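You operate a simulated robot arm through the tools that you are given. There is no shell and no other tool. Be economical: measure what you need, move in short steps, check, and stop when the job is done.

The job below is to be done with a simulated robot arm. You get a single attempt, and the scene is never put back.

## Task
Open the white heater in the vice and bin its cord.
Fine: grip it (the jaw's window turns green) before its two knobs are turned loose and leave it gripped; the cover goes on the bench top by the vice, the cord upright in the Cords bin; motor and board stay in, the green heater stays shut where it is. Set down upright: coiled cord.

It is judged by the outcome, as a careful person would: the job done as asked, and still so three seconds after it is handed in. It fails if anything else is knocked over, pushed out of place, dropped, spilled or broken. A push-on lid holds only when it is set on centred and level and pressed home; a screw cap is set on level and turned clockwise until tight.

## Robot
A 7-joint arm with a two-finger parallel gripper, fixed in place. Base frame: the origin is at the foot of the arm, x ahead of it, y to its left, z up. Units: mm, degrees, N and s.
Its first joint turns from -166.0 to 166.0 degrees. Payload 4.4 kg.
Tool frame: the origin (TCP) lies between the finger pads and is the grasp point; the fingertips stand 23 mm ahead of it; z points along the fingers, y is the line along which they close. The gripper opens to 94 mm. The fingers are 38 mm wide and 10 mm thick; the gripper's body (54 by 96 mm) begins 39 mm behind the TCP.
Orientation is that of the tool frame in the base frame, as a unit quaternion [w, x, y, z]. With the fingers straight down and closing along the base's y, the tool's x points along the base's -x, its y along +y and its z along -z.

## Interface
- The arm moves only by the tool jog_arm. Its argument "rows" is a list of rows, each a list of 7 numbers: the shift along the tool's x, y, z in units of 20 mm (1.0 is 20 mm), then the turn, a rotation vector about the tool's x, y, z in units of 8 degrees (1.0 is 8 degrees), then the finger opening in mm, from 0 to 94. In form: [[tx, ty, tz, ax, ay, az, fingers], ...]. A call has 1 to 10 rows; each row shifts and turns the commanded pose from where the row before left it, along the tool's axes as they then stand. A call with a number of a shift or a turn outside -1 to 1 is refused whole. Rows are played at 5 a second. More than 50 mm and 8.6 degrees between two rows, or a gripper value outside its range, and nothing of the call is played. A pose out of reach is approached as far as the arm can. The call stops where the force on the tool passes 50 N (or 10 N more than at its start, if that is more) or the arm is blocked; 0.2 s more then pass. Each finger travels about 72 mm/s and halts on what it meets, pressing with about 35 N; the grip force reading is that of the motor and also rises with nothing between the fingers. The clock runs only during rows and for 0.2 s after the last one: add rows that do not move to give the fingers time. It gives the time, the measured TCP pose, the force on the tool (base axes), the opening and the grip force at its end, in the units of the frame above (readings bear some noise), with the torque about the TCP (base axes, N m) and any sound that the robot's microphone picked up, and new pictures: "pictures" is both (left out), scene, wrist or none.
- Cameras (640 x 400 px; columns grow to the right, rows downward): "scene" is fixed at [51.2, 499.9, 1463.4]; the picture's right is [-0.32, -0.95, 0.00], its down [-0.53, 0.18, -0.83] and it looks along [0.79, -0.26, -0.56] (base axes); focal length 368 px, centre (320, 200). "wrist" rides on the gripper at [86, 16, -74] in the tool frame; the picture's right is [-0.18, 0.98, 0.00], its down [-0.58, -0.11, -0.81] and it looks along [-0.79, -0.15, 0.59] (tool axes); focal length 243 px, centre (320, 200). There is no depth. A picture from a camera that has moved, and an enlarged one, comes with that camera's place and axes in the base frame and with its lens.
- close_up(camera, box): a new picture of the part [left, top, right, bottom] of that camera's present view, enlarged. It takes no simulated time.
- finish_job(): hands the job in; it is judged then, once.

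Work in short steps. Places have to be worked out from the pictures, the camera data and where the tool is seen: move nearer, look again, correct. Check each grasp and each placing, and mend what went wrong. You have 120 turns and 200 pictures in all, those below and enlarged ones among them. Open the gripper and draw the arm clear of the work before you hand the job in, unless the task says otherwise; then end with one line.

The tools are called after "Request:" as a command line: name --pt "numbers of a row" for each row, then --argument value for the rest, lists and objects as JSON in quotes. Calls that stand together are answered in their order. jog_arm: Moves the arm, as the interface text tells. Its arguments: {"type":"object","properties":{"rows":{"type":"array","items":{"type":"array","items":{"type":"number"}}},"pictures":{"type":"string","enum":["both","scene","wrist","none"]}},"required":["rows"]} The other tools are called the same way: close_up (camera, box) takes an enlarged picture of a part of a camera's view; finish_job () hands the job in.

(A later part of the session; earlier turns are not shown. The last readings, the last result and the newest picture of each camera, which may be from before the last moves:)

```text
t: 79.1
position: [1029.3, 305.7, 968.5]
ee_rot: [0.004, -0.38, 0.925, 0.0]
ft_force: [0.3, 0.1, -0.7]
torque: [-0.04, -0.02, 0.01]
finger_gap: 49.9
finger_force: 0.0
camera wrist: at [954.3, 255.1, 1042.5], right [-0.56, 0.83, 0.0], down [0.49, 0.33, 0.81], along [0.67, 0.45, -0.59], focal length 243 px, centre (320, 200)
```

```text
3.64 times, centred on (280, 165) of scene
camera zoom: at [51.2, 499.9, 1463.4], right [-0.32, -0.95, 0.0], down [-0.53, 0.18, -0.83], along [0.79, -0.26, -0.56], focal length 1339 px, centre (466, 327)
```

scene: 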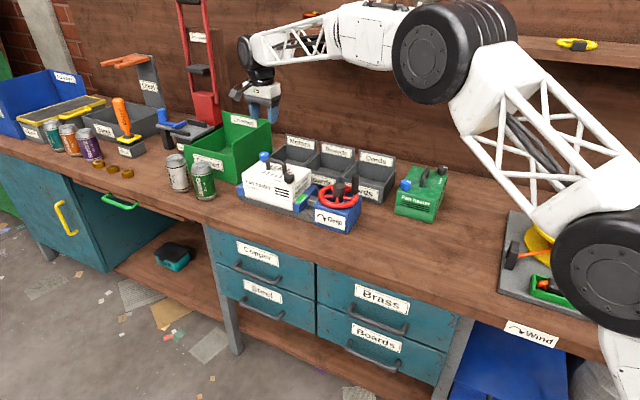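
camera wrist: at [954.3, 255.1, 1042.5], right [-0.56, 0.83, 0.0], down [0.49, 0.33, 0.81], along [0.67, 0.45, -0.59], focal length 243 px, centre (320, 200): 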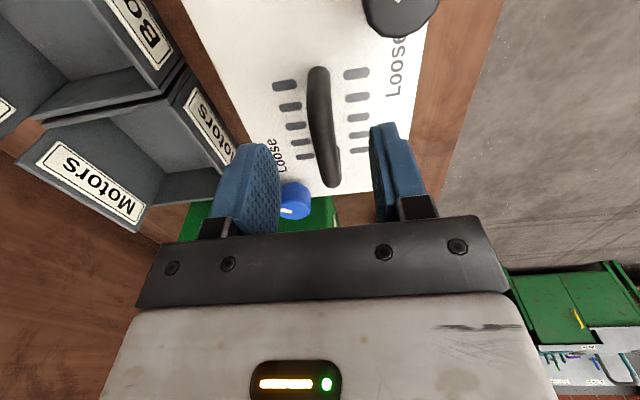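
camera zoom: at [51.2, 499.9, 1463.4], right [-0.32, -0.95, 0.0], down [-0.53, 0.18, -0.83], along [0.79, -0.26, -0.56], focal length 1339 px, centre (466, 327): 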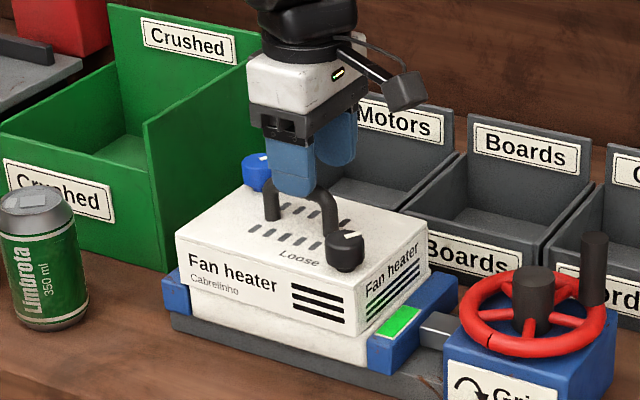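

Handle centre is another ~10 mm toward the wheel. I shift, descend to z≈931 and grip the bar.

Request:
jog_arm --pt "0.5 0.12 0 0 0 0 50" --pt "0 0 1 0 0 0 50" --pt "0 0 0.9 0 0 0 50" --pt "0 0 0 0 0 0 5" --pt "0 0 0 0 0 0 5" --pt "0 0 0 0 0 0 5" --pt "0 0 0 0 0 0 5" --pictures "wrist"

```text
t: 80.7
position: [1020.0, 299.7, 930.9]
ee_rot: [0.004, -0.38, 0.925, 0.001]
ft_force: [1.5, -1.1, 3.9]
torque: [0.13, 0.11, -0.33]
finger_gap: 13.7
finger_force: 34.5
camera wrist: at [946.1, 249.9, 1005.0], right [-0.56, 0.83, 0.0], down [0.49, 0.33, 0.81], along [0.67, 0.45, -0.59], focal length 243 px, centre (320, 200)
```

wrist: 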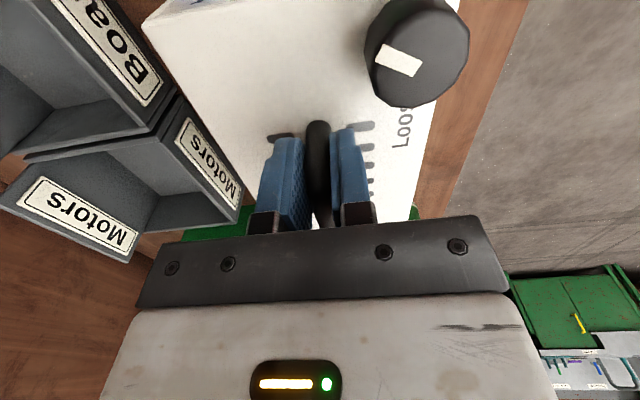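

Handle gripped at 13.7 mm. I lift slowly 30 mm and watch whether the cover comes away alone.

Request:
jog_arm --pt "0 0 -0.3 0 0 0 5" --pt "0 0 -0.4 0 0 0 5" --pt "0 0 -0.4 0 0 0 5" --pt "0 0 -0.4 0 0 0 5"

Request:
close_up --camera "scene" --box '[220, 110, 380, 230]'

```text
t: 81.7
position: [1020.1, 299.2, 959.5]
ee_rot: [0.002, -0.379, 0.926, 0.001]
ft_force: [1.4, -0.8, -1.5]
torque: [-0.08, -0.07, -0.09]
finger_gap: 13.8
finger_force: 34.4
camera wrist: at [945.6, 250.0, 1033.4], right [-0.56, 0.83, 0.0], down [0.49, 0.33, 0.81], along [0.67, 0.45, -0.59], focal length 243 px, centre (320, 200)
```

scene: 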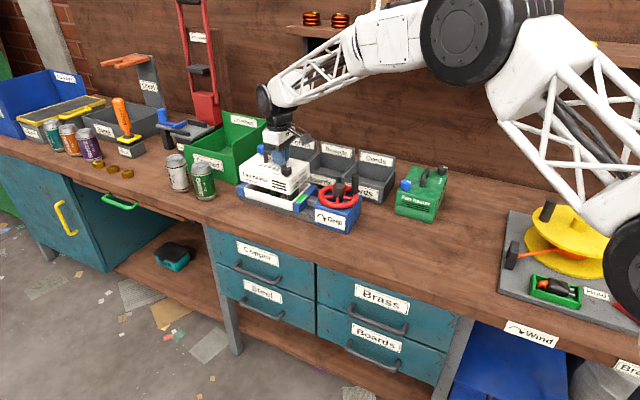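
wrist: 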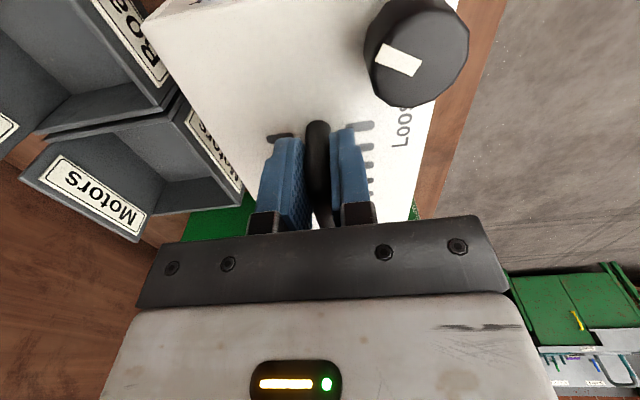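

```text
3.33 times, centred on (300, 170) of scene
camera zoom: at [51.2, 499.9, 1463.4], right [-0.32, -0.95, 0.0], down [-0.53, 0.18, -0.83], along [0.79, -0.26, -0.56], focal length 1228 px, centre (387, 300)
```

zoom: 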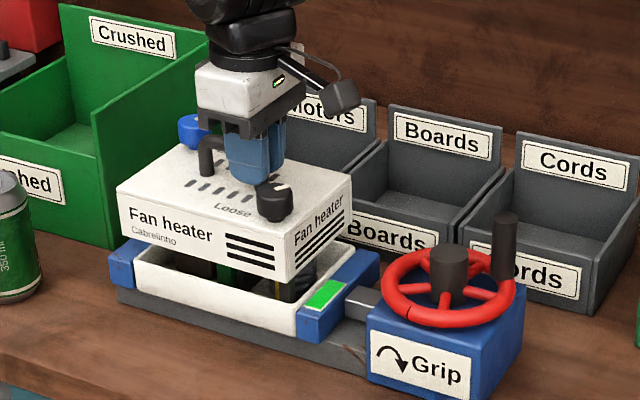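

Cover came away cleanly and the base stays gripped (green). I raise it and carry it over the open bench to the right of the vice, about (699, 87).

Request:
jog_arm --pt "0 0 -1 0 0 0 5" --pt "0 0 -1 0 0 0 5" --pt "0 0 -1 0 0 0 5" --pt "0 0 -1 0 0 0 5" --pt "0 0 -1 0 0 0 5" --pt "1 0.18 0 0 0 0 5" --pt "1 0.18 0 0 0 0 5" --pt "1 0.18 0 0 0 0 5" --pt "1 0.18 0 0 0 0 5" --pt "1 0.18 0 0 0 0 5" --pictures "scene"

Request:
jog_arm --pt "1 0.18 0 0 0 0 5" --pt "1 0.18 0 0 0 0 5" --pt "1 0.18 0 0 0 0 5" --pt "1 0.18 0 0 0 0 5" --pt "1 0.18 0 0 0 0 5" --pt "1 0.18 0 0 0 0 5" --pt "1 0.18 0 0 0 0 5" --pt "1 0.18 0 0 0 0 5" --pt "1 0.18 0 0 0 0 5" --pt "1 0.18 0 0 0 0 5" --pictures "none"

Request:
jog_arm --pt "1 0.18 0 0 0 0 5" --pt "1 0.18 0 0 0 0 5" --pt "1 0.18 0 0 0 0 5" --pt "1 0.18 0 0 0 0 5" --pt "0 0 1 0 0 0 5" --pt "0 0 1 0 0 0 5" --pt "0 0 1 0 0 0 5"

```text
t: 83.9
position: [936.9, 242.2, 1058.4]
ee_rot: [0.003, -0.379, 0.925, 0.001]
ft_force: [-0.3, -0.5, -2.4]
torque: [-0.04, 0.03, 0.02]
finger_gap: 13.8
finger_force: 34.8
```

scene: 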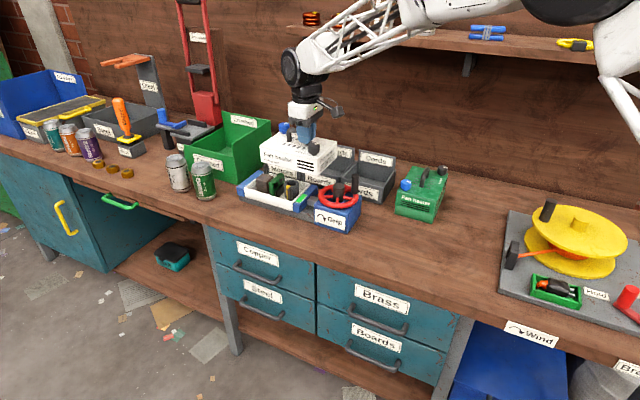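

```text
t: 86.1
position: [769.0, 126.0, 1058.6]
ee_rot: [0.002, -0.38, 0.925, 0.001]
ft_force: [0.0, -0.1, -1.6]
torque: [-0.01, 0.02, 0.0]
finger_gap: 13.7
finger_force: 34.9
```

```text
t: 87.7
position: [701.6, 82.7, 996.4]
ee_rot: [0.003, -0.379, 0.925, 0.001]
ft_force: [0.1, -0.9, -1.9]
torque: [-0.05, -0.02, 0.0]
finger_gap: 13.6
finger_force: 34.5
camera wrist: at [627.5, 32.1, 1071.9], right [-0.56, 0.83, 0.0], down [0.49, 0.33, 0.81], along [0.67, 0.45, -0.59], focal length 243 px, centre (320, 200)
```

scene: 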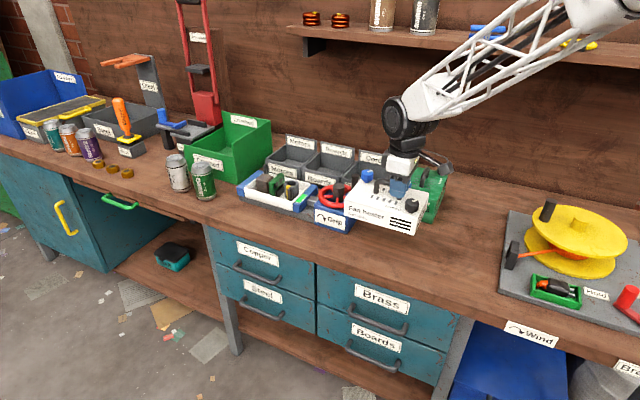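
wrist: 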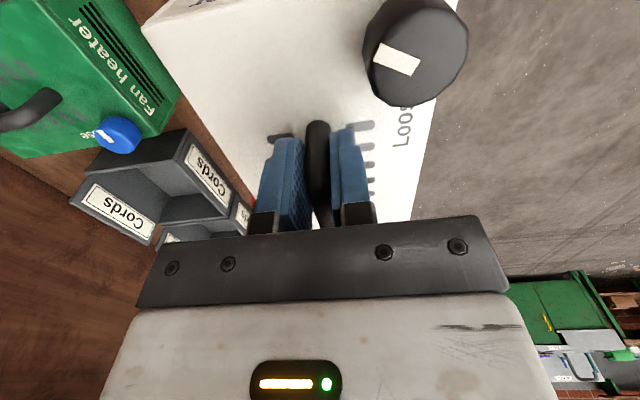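

The spot is clear of the vice, green heater and bench edge. I lower 80 mm, then approach contact gently.

Request:
jog_arm --pt "0 0 1 0 0 0 5" --pt "0 0 1 0 0 0 5" --pt "0 0 1 0 0 0 5" --pt "0 0 1 0 0 0 5" --pictures "scene"

Request:
close_up --camera "scene" --box '[320, 150, 460, 300]'

```text
t: 88.7
position: [700.8, 81.9, 915.5]
ee_rot: [0.005, -0.379, 0.925, 0.001]
ft_force: [-1.3, -0.3, -1.0]
torque: [-0.04, 0.05, -0.02]
finger_gap: 13.5
finger_force: 34.9
```

scene: 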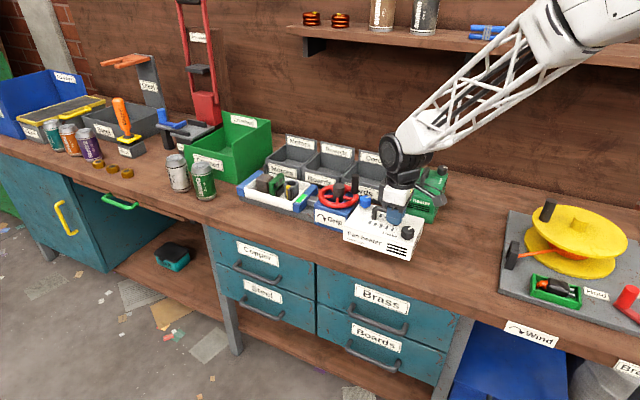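

```text
2.67 times, centred on (390, 225) of scene
camera zoom: at [51.2, 499.9, 1463.4], right [-0.32, -0.95, 0.0], down [-0.53, 0.18, -0.83], along [0.79, -0.26, -0.56], focal length 982 px, centre (133, 133)
```

zoom: 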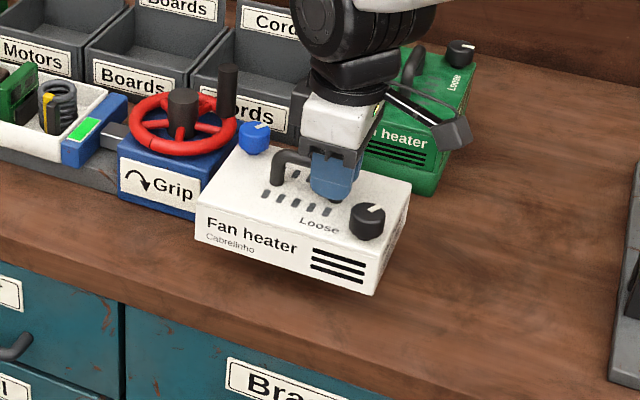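

Some ~30 mm remain; I shift 14 mm further from the vice and go down in fine steps until contact.

Request:
jog_arm --pt "0.7 0 0 0 0 0 5" --pt "0 0 0.5 0 0 0 5" --pt "0 0 0.4 0 0 0 5" --pt "0 0 0.25 0 0 0 5" --pictures "none"

Request:
close_up --camera "scene" --box '[320, 180, 440, 300]'

```text
t: 89.7
position: [692.7, 71.7, 892.3]
ee_rot: [0.002, -0.379, 0.925, 0.001]
ft_force: [-0.3, -0.7, -0.7]
torque: [-0.01, 0.03, 0.0]
finger_gap: 13.7
finger_force: 35.0
```

```text
3.33 times, centred on (380, 240) of scene
camera zoom: at [51.2, 499.9, 1463.4], right [-0.32, -0.95, 0.0], down [-0.53, 0.18, -0.83], along [0.79, -0.26, -0.56], focal length 1228 px, centre (120, 67)
```

zoom: 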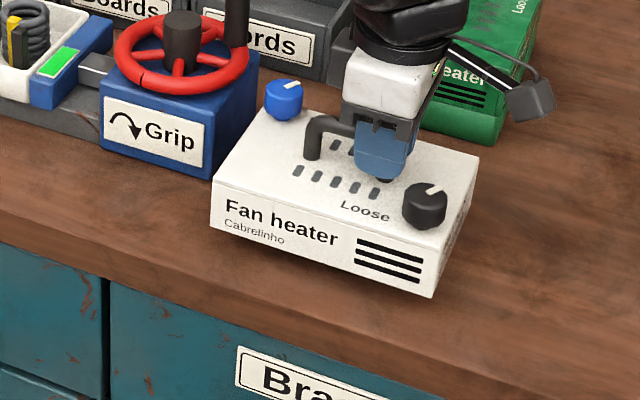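

Not yet down. I continue in 4 mm steps.

Request:
jog_arm --pt "0 0 0.2 0 0 0 5" --pt "0 0 0.2 0 0 0 5" --pt "0 0 0.2 0 0 0 5" --pictures "none"

```text
t: 90.5
position: [691.4, 72.2, 882.4]
ee_rot: [0.004, -0.38, 0.925, 0.002]
ft_force: [-0.4, 0.3, -1.6]
torque: [-0.08, 0.05, 0.04]
finger_gap: 13.5
finger_force: 34.7
```

Request:
jog_arm --pt "0 0 0.2 0 0 0 5" --pt "0 0 0.2 0 0 0 5" --pt "0 0 0.15 0 0 0 5" --pictures "none"

Request:
close_up --camera "scene" --box '[320, 180, 440, 300]'

```text
t: 91.3
position: [691.7, 72.2, 869.8]
ee_rot: [0.002, -0.379, 0.925, 0.001]
ft_force: [0.2, 0.6, -1.9]
torque: [-0.03, 0.02, 0.01]
finger_gap: 13.6
finger_force: 35.1
```

```text
3.33 times, centred on (380, 240) of scene
camera zoom: at [51.2, 499.9, 1463.4], right [-0.32, -0.95, 0.0], down [-0.53, 0.18, -0.83], along [0.79, -0.26, -0.56], focal length 1228 px, centre (120, 67)
```

zoom: 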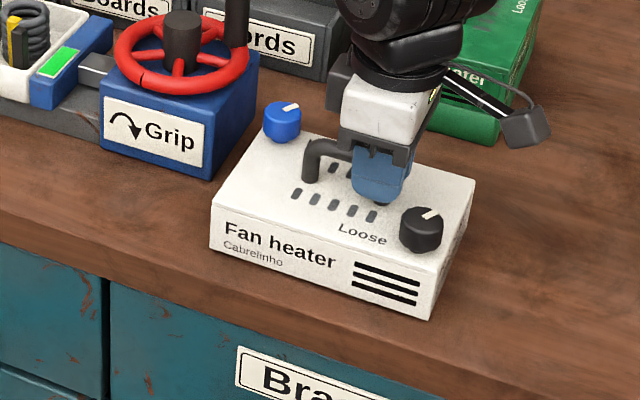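

Margin to the bench edge is still ~60 mm. I continue downward.

Request:
jog_arm --pt "0 0 0.2 0 0 0 5" --pt "0 0 0.2 0 0 0 5" --pt "0 0 0.2 0 0 0 5" --pt "0 0 0.2 0 0 0 5" --pictures "none"

Request:
close_up --camera "scene" --box '[320, 180, 440, 300]'

```text
t: 92.3
position: [692.6, 72.5, 856.0]
ee_rot: [0.005, -0.379, 0.925, 0.0]
ft_force: [11.0, -7.0, 36.1]
torque: [0.07, -0.04, -0.01]
finger_gap: 13.5
finger_force: 35.6
```

```text
3.33 times, centred on (380, 240) of scene
camera zoom: at [51.2, 499.9, 1463.4], right [-0.32, -0.95, 0.0], down [-0.53, 0.18, -0.83], along [0.79, -0.26, -0.56], focal length 1228 px, centre (120, 67)
```

zoom: 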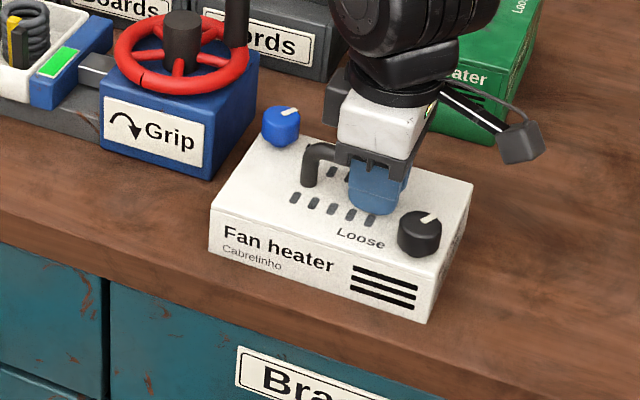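

Contact with the bench (36 N). I relieve the push, open and rise.

Request:
jog_arm --pt "0 0 -0.12 0 0 0 5" --pt "0 0 0 0 0 0 40" --pt "0 0 0 0 0 0 40" --pt "0 0 -1 0 0 0 40" --pt "0 0 -1 0 0 0 40" --pt "0 0 -1 0 0 0 40" --pt "0 0 -1 0 0 0 40" --pt "0 0 -1 0 0 0 40" --pt "0 0 -1 0 0 0 40" --pt "0 0 -1 0 0 0 40" --pictures "wrist"

Request:
close_up --camera "scene" --box '[230, 150, 350, 230]'

Request:
close_up --camera "scene" --box '[300, 140, 460, 300]'

```text
t: 94.5
position: [691.5, 70.9, 1000.0]
ee_rot: [0.002, -0.379, 0.925, 0.002]
ft_force: [-0.2, 1.0, -0.4]
torque: [0.0, -0.01, 0.03]
finger_gap: 39.8
finger_force: 0.0
camera wrist: at [617.7, 22.5, 1074.0], right [-0.56, 0.83, 0.0], down [0.49, 0.33, 0.81], along [0.67, 0.45, -0.59], focal length 243 px, centre (320, 200)
```

wrist: 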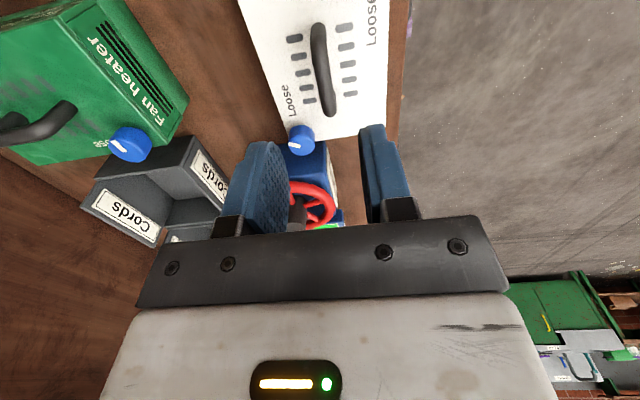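

```text
5.00 times, centred on (290, 190) of scene
camera zoom: at [51.2, 499.9, 1463.4], right [-0.32, -0.95, 0.0], down [-0.53, 0.18, -0.83], along [0.79, -0.26, -0.56], focal length 1842 px, centre (470, 250)
```

zoom: 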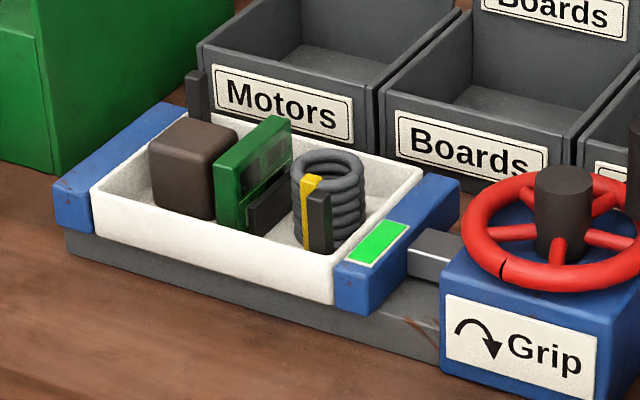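

```text
2.50 times, centred on (380, 220) of scene
camera zoom: at [51.2, 499.9, 1463.4], right [-0.32, -0.95, 0.0], down [-0.53, 0.18, -0.83], along [0.79, -0.26, -0.56], focal length 921 px, centre (170, 150)
```

zoom: 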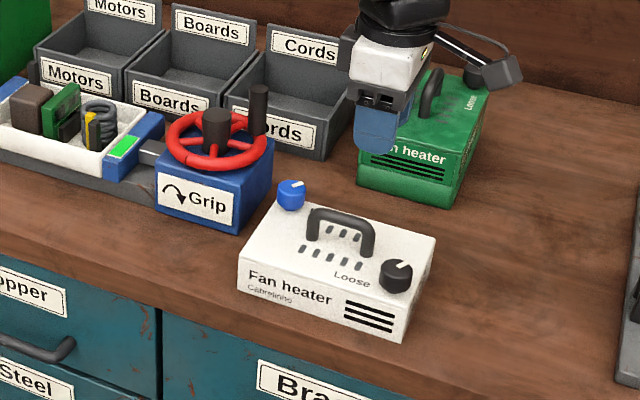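

Cover stands flat on the bench, window is green. The cord is the coil at the wheel end of the base; I go look at it from above.

Request:
jog_arm --pt "-1 -0.15 -0.2 0 0 0 70" --pt "-1 -0.15 -0.2 0 0 0 70" --pt "-1 -0.15 0 0 0 0 70" --pt "-1 -0.15 0 0 0 0 70" --pt "-1 -0.15 0 0 0 0 70" --pt "-1 -0.15 0 0 0 0 70" --pt "-1 -0.15 0 0 0 0 70" --pt "-1 -0.15 0 0 0 0 70" --pt "-1 -0.15 0 0 0 0 70" --pt "-1 -0.15 0 0 0 0 70" --pictures "wrist"

Request:
jog_arm --pt "-1 -0.15 0 0 0 0 70" --pt "-1 -0.15 0 0 0 0 70" --pt "-1 -0.15 0 0 0 0 70" --pt "-1 -0.15 0 0 0 0 70" --pt "-1 -0.15 0 0 0 0 70" --pictures "wrist"

Request:
close_up --camera "wrist" --box '[220, 0, 440, 170]'

```text
t: 96.7
position: [854.8, 189.4, 1008.1]
ee_rot: [0.004, -0.38, 0.925, 0.001]
ft_force: [0.4, -0.2, -0.2]
torque: [0.03, -0.01, 0.0]
finger_gap: 70.3
finger_force: 0.1
camera wrist: at [781.7, 140.5, 1082.2], right [-0.56, 0.83, 0.0], down [0.49, 0.33, 0.81], along [0.67, 0.45, -0.59], focal length 243 px, centre (320, 200)
```

wrist: 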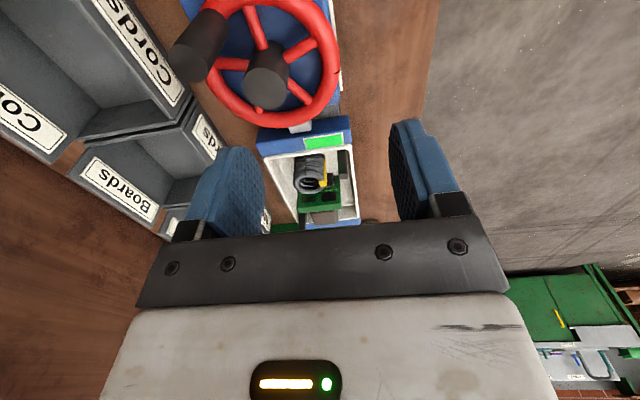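

```text
t: 97.9
position: [936.4, 250.5, 1007.1]
ee_rot: [0.003, -0.379, 0.925, 0.0]
ft_force: [-0.7, 0.3, 0.2]
torque: [0.0, -0.02, 0.01]
finger_gap: 70.0
finger_force: 0.1
camera wrist: at [862.9, 199.1, 1083.0], right [-0.56, 0.83, 0.0], down [0.49, 0.33, 0.81], along [0.67, 0.45, -0.59], focal length 243 px, centre (320, 200)
```

wrist: 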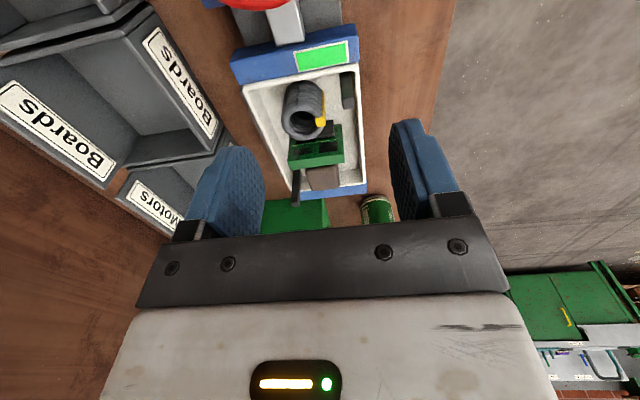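

```text
2.35 times, centred on (330, 85) of wrist
camera zoom: at [862.9, 199.1, 1083.0], right [-0.56, 0.83, 0.0], down [0.49, 0.33, 0.81], along [0.67, 0.45, -0.59], focal length 571 px, centre (296, 471)
```

zoom: 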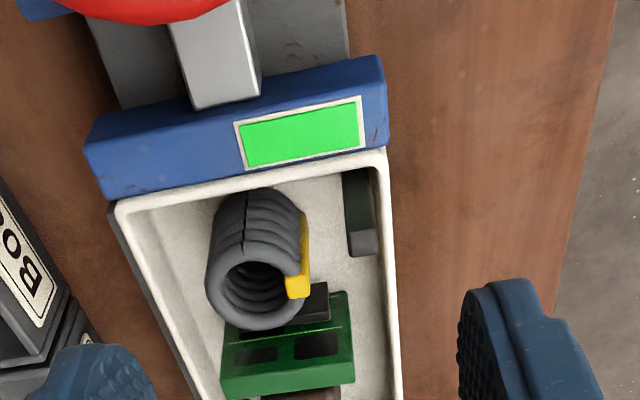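

Coil top is at about (1008, 276, 862), diameter ~46 mm, board just behind it and a screw post on the right. I move over it, slightly toward the wheel side, to z≈950 and check.

Request:
jog_arm --pt "-0.8 -0.4 0.4 0 0 0 58" --pt "-0.8 -0.4 0.4 0 0 0 58" --pt "-0.8 -0.4 0.7 0 0 0 58" --pt "-0.76 -0.4 0.7 0 0 0 58" --pt "0 0 0.65 0 0 0 58" --pictures "wrist"

Request:
close_up --camera "wrist" --box '[220, 30, 420, 190]'

```text
t: 99.1
position: [1003.7, 273.2, 951.0]
ee_rot: [0.003, -0.379, 0.925, 0.001]
ft_force: [0.3, 0.7, 0.0]
torque: [0.01, 0.03, 0.01]
finger_gap: 57.9
finger_force: 0.1
camera wrist: at [929.4, 222.7, 1025.7], right [-0.56, 0.83, 0.0], down [0.49, 0.33, 0.81], along [0.67, 0.45, -0.59], focal length 243 px, centre (320, 200)
```

wrist: 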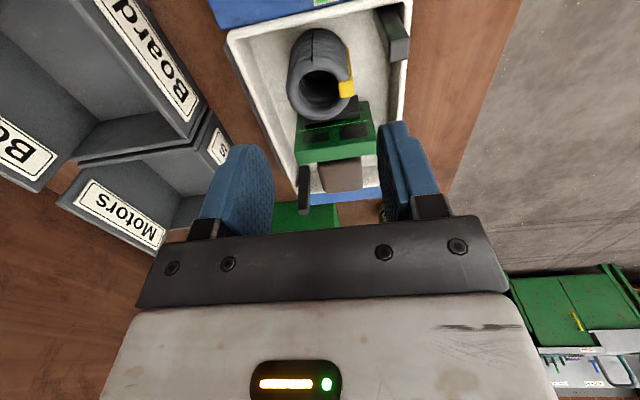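

```text
2.50 times, centred on (320, 110) of wrist
camera zoom: at [929.4, 222.7, 1025.7], right [-0.56, 0.83, 0.0], down [0.49, 0.33, 0.81], along [0.67, 0.45, -0.59], focal length 606 px, centre (320, 425)
```

zoom: 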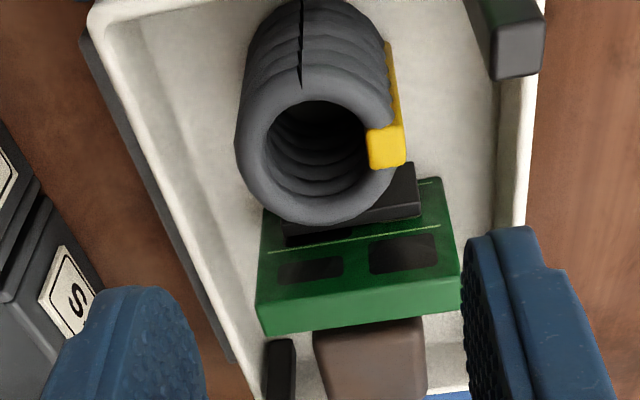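

Stereo puts the coil right under the tool, top z ≈869; board and post clear the fingers. I descend in two stages.

Request:
jog_arm --pt "0 0 1 0 0 0 58" --pt "0 0 1 0 0 0 58" --pt "0 0 1 0 0 0 58" --pictures "wrist"

Request:
close_up --camera "wrist" --box '[200, 60, 440, 240]'

```text
t: 99.9
position: [1004.3, 271.6, 890.2]
ee_rot: [0.003, -0.379, 0.925, 0.002]
ft_force: [0.0, 0.4, 0.3]
torque: [0.02, 0.01, -0.02]
finger_gap: 57.8
finger_force: 0.0
camera wrist: at [929.5, 222.5, 964.6], right [-0.56, 0.83, 0.0], down [0.49, 0.33, 0.81], along [0.67, 0.45, -0.59], focal length 243 px, centre (320, 200)
```

wrist: 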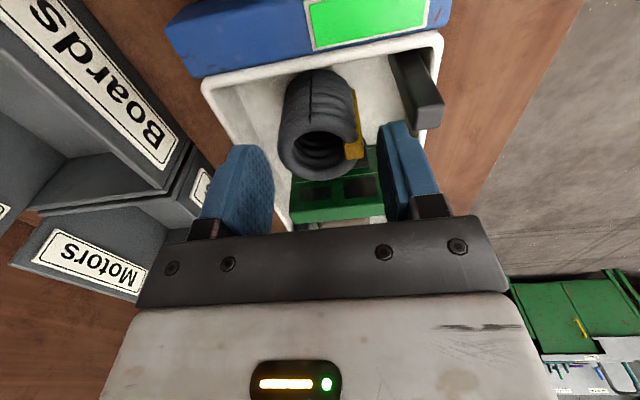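

```text
2.22 times, centred on (320, 150) of wrist
camera zoom: at [929.5, 222.5, 964.6], right [-0.56, 0.83, 0.0], down [0.49, 0.33, 0.81], along [0.67, 0.45, -0.59], focal length 539 px, centre (320, 311)
```

zoom: 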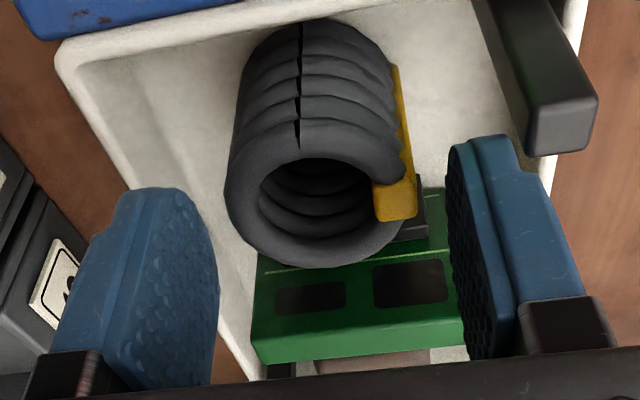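

Centred. I descend to z≈852 and close on the coil.

Request:
jog_arm --pt "0 0 0.7 0 0 0 58" --pt "0 0 0.7 0 0 0 58" --pt "0 0 0.5 0 0 0 58" --pt "0 0 0 0 0 0 30" --pt "0 0 0 0 0 0 30" --pt "0 0 0 0 0 0 30"

Request:
close_up --camera "scene" --box '[230, 140, 350, 230]'

```text
t: 101.3
position: [1004.3, 272.6, 853.5]
ee_rot: [0.003, -0.379, 0.925, 0.001]
ft_force: [-0.8, 0.3, -0.6]
torque: [0.0, 0.04, 0.03]
finger_gap: 45.3
finger_force: 35.1
camera wrist: at [930.1, 222.2, 927.6], right [-0.56, 0.83, 0.0], down [0.49, 0.33, 0.81], along [0.67, 0.45, -0.59], focal length 243 px, centre (320, 200)
```

scene: 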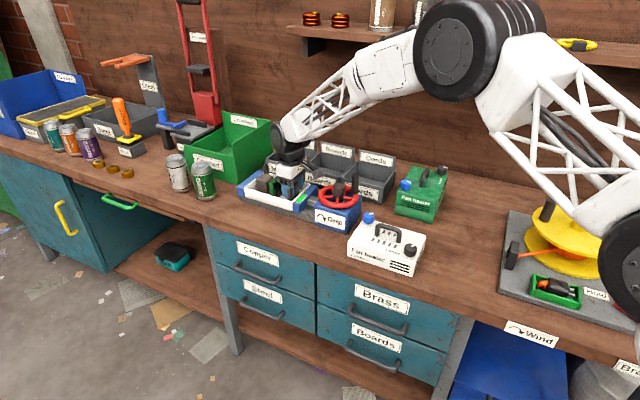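
wrist: 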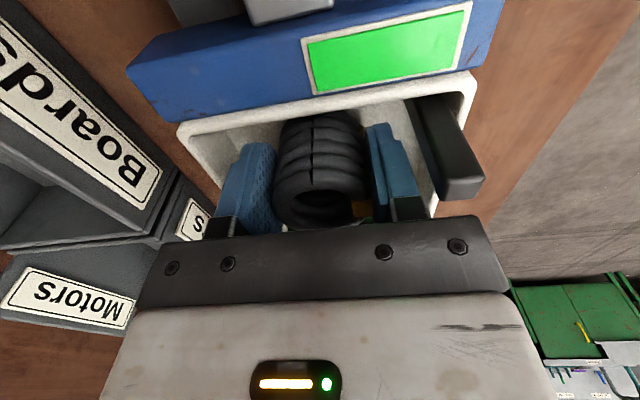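

```text
4.44 times, centred on (290, 185) of scene
camera zoom: at [51.2, 499.9, 1463.4], right [-0.32, -0.95, 0.0], down [-0.53, 0.18, -0.83], along [0.79, -0.26, -0.56], focal length 1637 px, centre (453, 267)
```

zoom: 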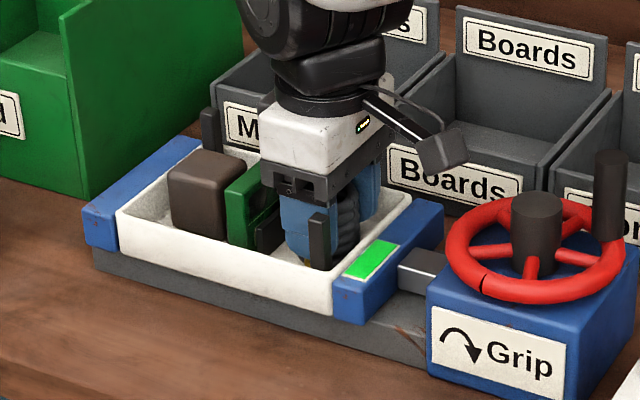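

Coil gripped at 45 mm. I lift straight up, slowly first.

Request:
jog_arm --pt "0 0 -0.4 0 0 0 30" --pt "0 0 -0.6 0 0 0 30" --pt "0 0 -1 0 0 0 30" --pt "0 0 -1 0 0 0 30" --pt "0 0 -1 0 0 0 30" --pt "0 0 -1 0 0 0 30" --pt "0 0 -1 0 0 0 30" --pt "0 0 -1 0 0 0 30" --pt "0 0 -1 0 0 0 30"

Request:
close_up --camera "scene" --box '[230, 90, 410, 230]'

```text
t: 103.3
position: [1003.3, 271.2, 1012.3]
ee_rot: [0.003, -0.38, 0.925, 0.001]
ft_force: [-0.3, 0.0, -1.4]
torque: [0.0, -0.01, 0.04]
finger_gap: 45.3
finger_force: 34.5
camera wrist: at [930.2, 222.2, 1086.5], right [-0.56, 0.83, 0.0], down [0.49, 0.33, 0.81], along [0.67, 0.45, -0.59], focal length 243 px, centre (320, 200)
```

scene: 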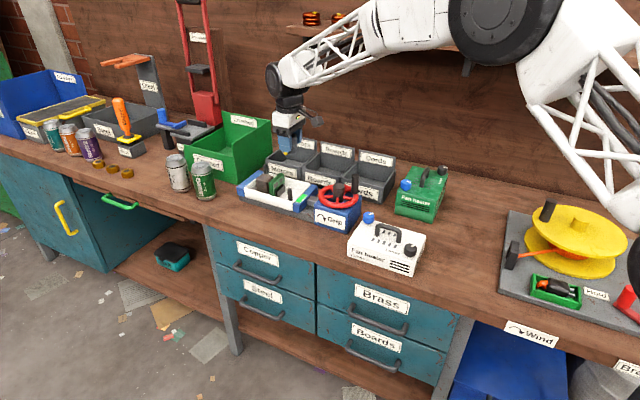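
wrist: 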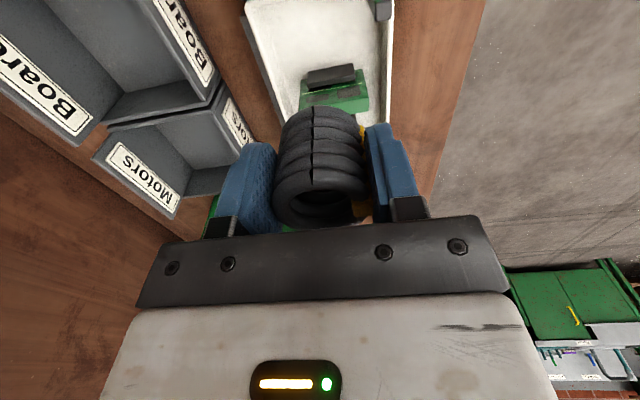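

```text
2.86 times, centred on (320, 160) of scene
camera zoom: at [51.2, 499.9, 1463.4], right [-0.32, -0.95, 0.0], down [-0.53, 0.18, -0.83], along [0.79, -0.26, -0.56], focal length 1052 px, centre (320, 314)
```

zoom: 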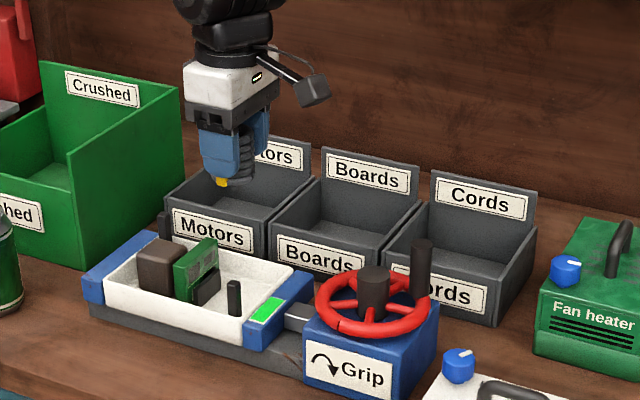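

Cord is out; motor and board remain, window green. I rotate to yaw −46° so the camera faces the bins, then move over the Cords bin.

Request:
jog_arm --pt "0 0 0 0 0 1 30" --pt "0 0 0 0 0 1 30" --pt "0 0 0 0 0 1 30" --pt "0 0 0 0 0 1 30" --pt "0 0 0 0 0 1 30" --pt "0 0 0 0 0 1 30" --pt "0 0 0 0 0 1 30" --pt "0 0 0 0 0 1 30" --pt "0 0 0 0 0 1 30" --pt "0 0 0 0 0 1 30" --pictures "none"

Request:
jog_arm --pt "0 0 0 0 0 1 30" --pt "0 0 0 0 0 0.25 30" --pt "-0.6 -1 0 0 0 0 30" --pt "-0.6 -1 0 0 0 0 30" --pt "-0.6 -1 0 0 0 0 30" --pt "-0.6 -1 0 0 0 0 30" --pt "-0.6 -1 0 0 0 0 30" --pt "-0.6 -1 0 0 0 0 30"

```text
t: 105.5
position: [1003.2, 272.4, 1012.8]
ee_rot: [0.002, 0.304, 0.953, 0.002]
ft_force: [0.7, 1.0, -0.7]
torque: [0.02, 0.02, -0.02]
finger_gap: 45.2
finger_force: 35.0
```

```text
t: 107.3
position: [968.5, 135.8, 1014.5]
ee_rot: [0.001, 0.386, 0.922, 0.002]
ft_force: [0.1, -0.2, -1.4]
torque: [0.03, 0.0, 0.02]
finger_gap: 45.3
finger_force: 34.9
camera wrist: at [918.2, 208.4, 1088.9], right [0.83, 0.56, 0.01], down [0.33, -0.49, 0.81], along [0.45, -0.67, -0.59], focal length 243 px, centre (320, 200)
```

scene: 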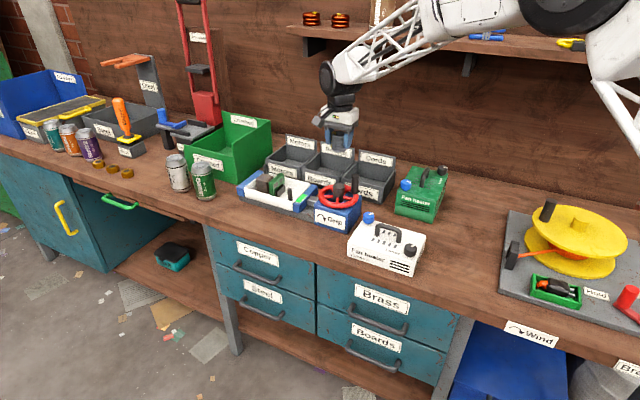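
wrist: 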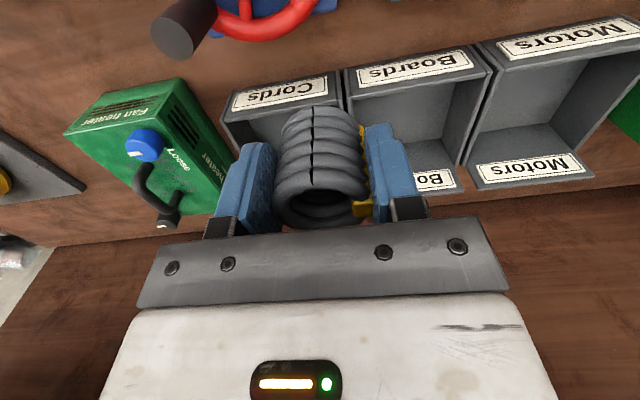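

Stereo: Cords bin front label (963, 56, 828), back panel label (1024, −15, 900), so its centre is about (993, 20). I move above it.

Request:
jog_arm --pt "-1 -0.64 0 0 0 0 30" --pt "-1 -0.64 0 0 0 0 30" --pt "-1 -0.64 0 0 0 0 30" --pt "-1 -0.64 0 0 0 0 30" --pt "-1 -0.64 0 0 0 0 30" --pt "0 0 0.7 0 0 0 30"

Request:
close_up --camera "scene" --box '[300, 110, 420, 220]'

```text
t: 108.7
position: [994.0, 20.6, 998.7]
ee_rot: [0.001, 0.386, 0.922, 0.004]
ft_force: [0.3, 0.9, -1.3]
torque: [-0.04, 0.03, 0.04]
finger_gap: 45.7
finger_force: 35.0
camera wrist: at [944.0, 93.0, 1073.6], right [0.83, 0.56, 0.01], down [0.33, -0.49, 0.81], along [0.45, -0.67, -0.59], focal length 243 px, centre (320, 200)
```

scene: 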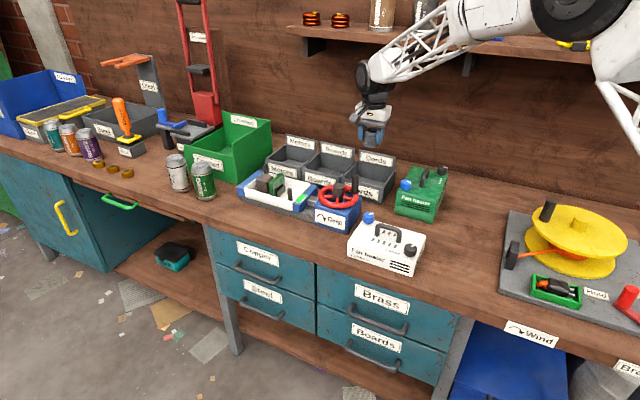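
wrist: 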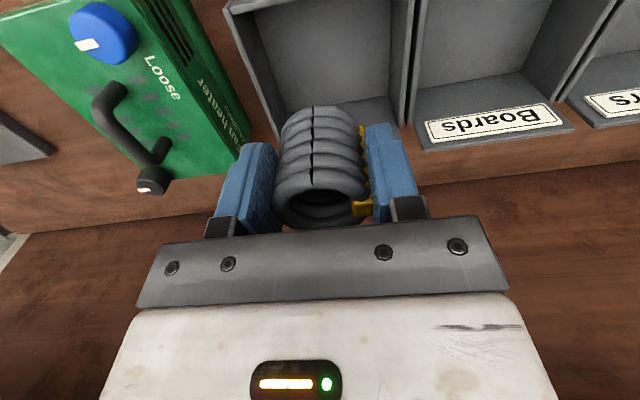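

```text
3.64 times, centred on (360, 165) of scene
camera zoom: at [51.2, 499.9, 1463.4], right [-0.32, -0.95, 0.0], down [-0.53, 0.18, -0.83], along [0.79, -0.26, -0.56], focal length 1339 px, centre (174, 327)
```

zoom: 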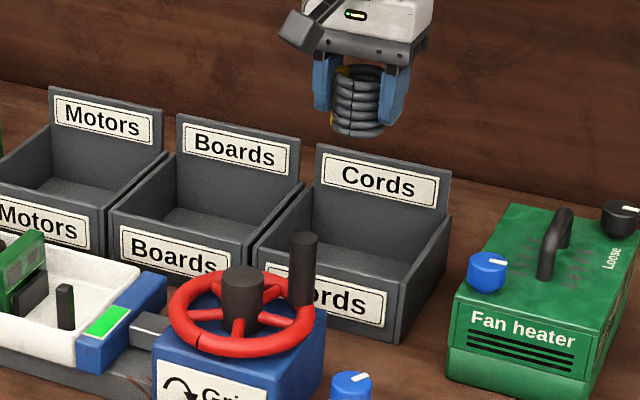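

Both views suggest the bin centre lies ~24 mm further back and ~10 mm to tool +y. I shift and lower to z≈930 to re-check.

Request:
jog_arm --pt "-0.6 0.25 0.4 0 0 0 30" --pt "-0.6 0.25 1 0 0 0 30" --pt "0 0 1 0 0 0 30" --pt "0 0 1 0 0 0 30" --pictures "wrist"

Request:
close_up --camera "scene" --box '[300, 110, 420, 220]'

```text
t: 109.7
position: [1017.5, 10.7, 930.7]
ee_rot: [0.003, 0.386, 0.922, 0.003]
ft_force: [-0.4, 0.2, -0.9]
torque: [-0.02, 0.0, 0.0]
finger_gap: 45.2
finger_force: 35.1
camera wrist: at [967.6, 83.4, 1005.5], right [0.83, 0.56, 0.01], down [0.33, -0.49, 0.81], along [0.45, -0.67, -0.59], focal length 243 px, centre (320, 200)
```

wrist: 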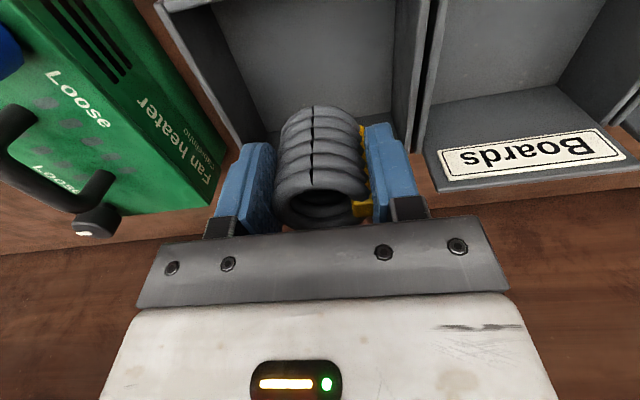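

```text
3.64 times, centred on (360, 165) of scene
camera zoom: at [51.2, 499.9, 1463.4], right [-0.32, -0.95, 0.0], down [-0.53, 0.18, -0.83], along [0.79, -0.26, -0.56], focal length 1339 px, centre (174, 327)
```

zoom: 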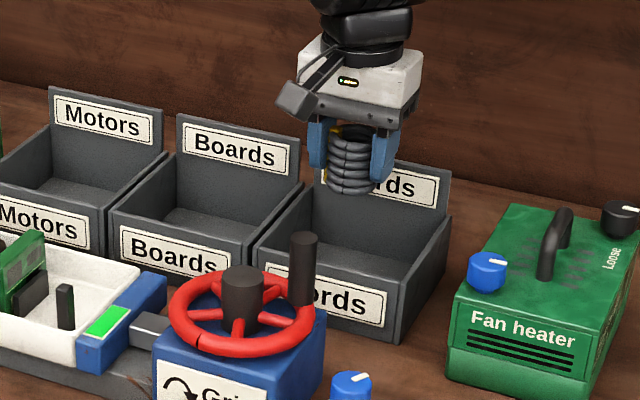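

Now centred in the bin (≈55 mm to the back, walls even on both sides). I lower 70 mm, then feel for the floor.

Request:
jog_arm --pt "0 0 1 0 0 0 30" --pt "0 0 1 0 0 0 30" --pt "0 0 0.75 0 0 0 30" --pt "0 0 0.75 0 0 0 30" --pictures "wrist"

Request:
close_up --camera "scene" --box '[300, 110, 420, 220]'

```text
t: 110.7
position: [1017.5, 12.7, 860.9]
ee_rot: [0.001, 0.386, 0.922, 0.002]
ft_force: [0.0, 0.3, -0.9]
torque: [0.02, 0.01, 0.04]
finger_gap: 45.6
finger_force: 35.1
camera wrist: at [967.9, 83.9, 936.2], right [0.83, 0.56, 0.01], down [0.33, -0.49, 0.81], along [0.45, -0.67, -0.59], focal length 243 px, centre (320, 200)
```

wrist: 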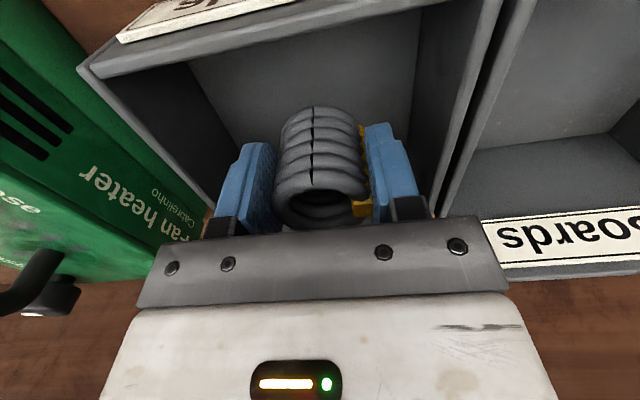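

```text
3.64 times, centred on (360, 165) of scene
camera zoom: at [51.2, 499.9, 1463.4], right [-0.32, -0.95, 0.0], down [-0.53, 0.18, -0.83], along [0.79, -0.26, -0.56], focal length 1339 px, centre (174, 327)
```

zoom: 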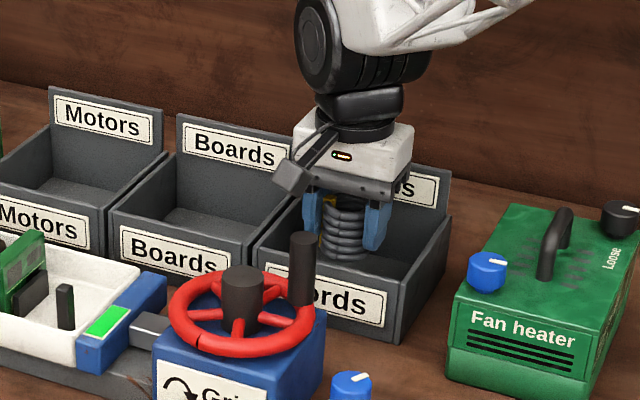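

Well inside the bin. I lower in small steps to contact.

Request:
jog_arm --pt "0 0 0.25 0 0 0 30" --pt "0 0 0.25 0 0 0 30" --pt "0 0 0.2 0 0 0 30" --pt "0 0 0.2 0 0 0 30" --pictures "none"

Request:
close_up --camera "scene" --box '[320, 130, 400, 210]'

```text
t: 111.7
position: [1019.4, 11.2, 841.8]
ee_rot: [0.002, 0.386, 0.923, 0.004]
ft_force: [-0.4, 0.1, -1.0]
torque: [-0.01, -0.01, 0.01]
finger_gap: 45.6
finger_force: 35.3
```

```text
5.00 times, centred on (360, 170) of scene
camera zoom: at [51.2, 499.9, 1463.4], right [-0.32, -0.95, 0.0], down [-0.53, 0.18, -0.83], along [0.79, -0.26, -0.56], focal length 1842 px, centre (120, 350)
```

zoom: 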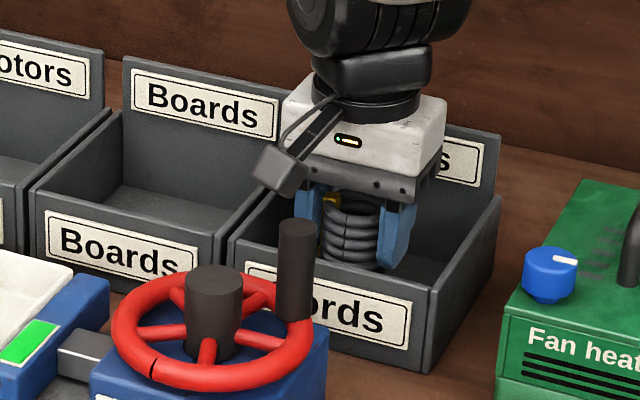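

Request:
jog_arm --pt "0 0 0.2 0 0 0 30" --pt "0 0 0.2 0 0 0 30" --pt "0 0 0.2 0 0 0 30" --pictures "none"

```text
t: 112.5
position: [1018.5, 10.6, 830.7]
ee_rot: [0.001, 0.386, 0.923, 0.003]
ft_force: [-0.1, -0.7, -0.9]
torque: [-0.01, 0.0, -0.01]
finger_gap: 45.2
finger_force: 34.4
```

No contact yet. I continue and check the wall clearance.

Request:
jog_arm --pt "0 0 0.2 0 0 0 30" --pt "0 0 0.2 0 0 0 30" --pictures "wrist"

Request:
close_up --camera "scene" --box '[320, 130, 400, 210]'

```text
t: 113.1
position: [1019.6, 10.2, 823.0]
ee_rot: [0.002, 0.387, 0.922, 0.004]
ft_force: [-6.6, 0.4, 9.7]
torque: [-0.23, 0.24, -0.14]
finger_gap: 45.4
finger_force: 35.2
camera wrist: at [968.5, 82.8, 898.7], right [0.83, 0.56, 0.01], down [0.33, -0.49, 0.81], along [0.45, -0.67, -0.59], focal length 243 px, centre (320, 200)
```

wrist: 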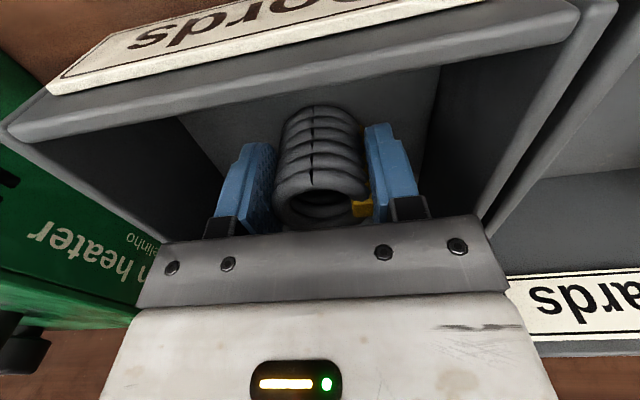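

```text
5.00 times, centred on (360, 170) of scene
camera zoom: at [51.2, 499.9, 1463.4], right [-0.32, -0.95, 0.0], down [-0.53, 0.18, -0.83], along [0.79, -0.26, -0.56], focal length 1842 px, centre (120, 350)
```

zoom: 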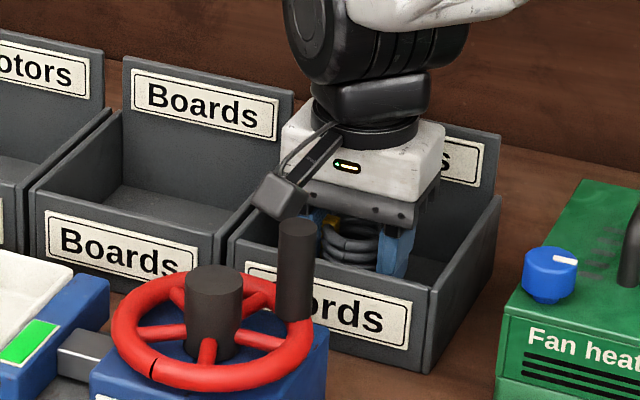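

First contact (≈10 N), located within the coil's footprint. One more 2 mm to seat it.

Request:
jog_arm --pt "0 0 0.1 0 0 0 30" --pt "0 0 0 0 0 0 30" --pictures "none"

```text
t: 113.7
position: [1019.8, 10.2, 823.6]
ee_rot: [0.003, 0.386, 0.923, 0.004]
ft_force: [-15.6, -1.7, 41.5]
torque: [-0.76, 0.55, -0.19]
finger_gap: 45.3
finger_force: 35.2
```

Seated (41 N). I ease up 1.5 mm, open to 58 mm and rise straight.

Request:
jog_arm --pt "0 0 -0.09 0 0 0 30" --pt "0 0 0 0 0 0 58" --pt "0 0 0 0 0 0 58" --pt "0 0 0 0 0 0 58" --pictures "wrist"

```text
t: 114.7
position: [1018.1, 11.5, 821.6]
ee_rot: [0.001, 0.386, 0.923, 0.001]
ft_force: [0.4, 0.8, 0.0]
torque: [0.05, -0.01, 0.02]
finger_gap: 58.2
finger_force: 0.1
camera wrist: at [968.2, 83.1, 896.6], right [0.83, 0.56, 0.01], down [0.33, -0.49, 0.81], along [0.45, -0.67, -0.59], focal length 243 px, centre (320, 200)
```

wrist: 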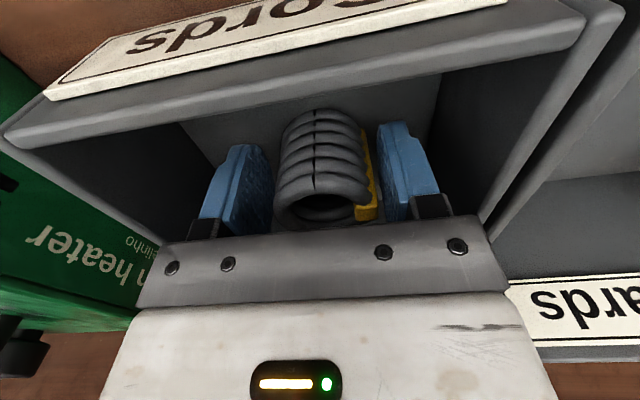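

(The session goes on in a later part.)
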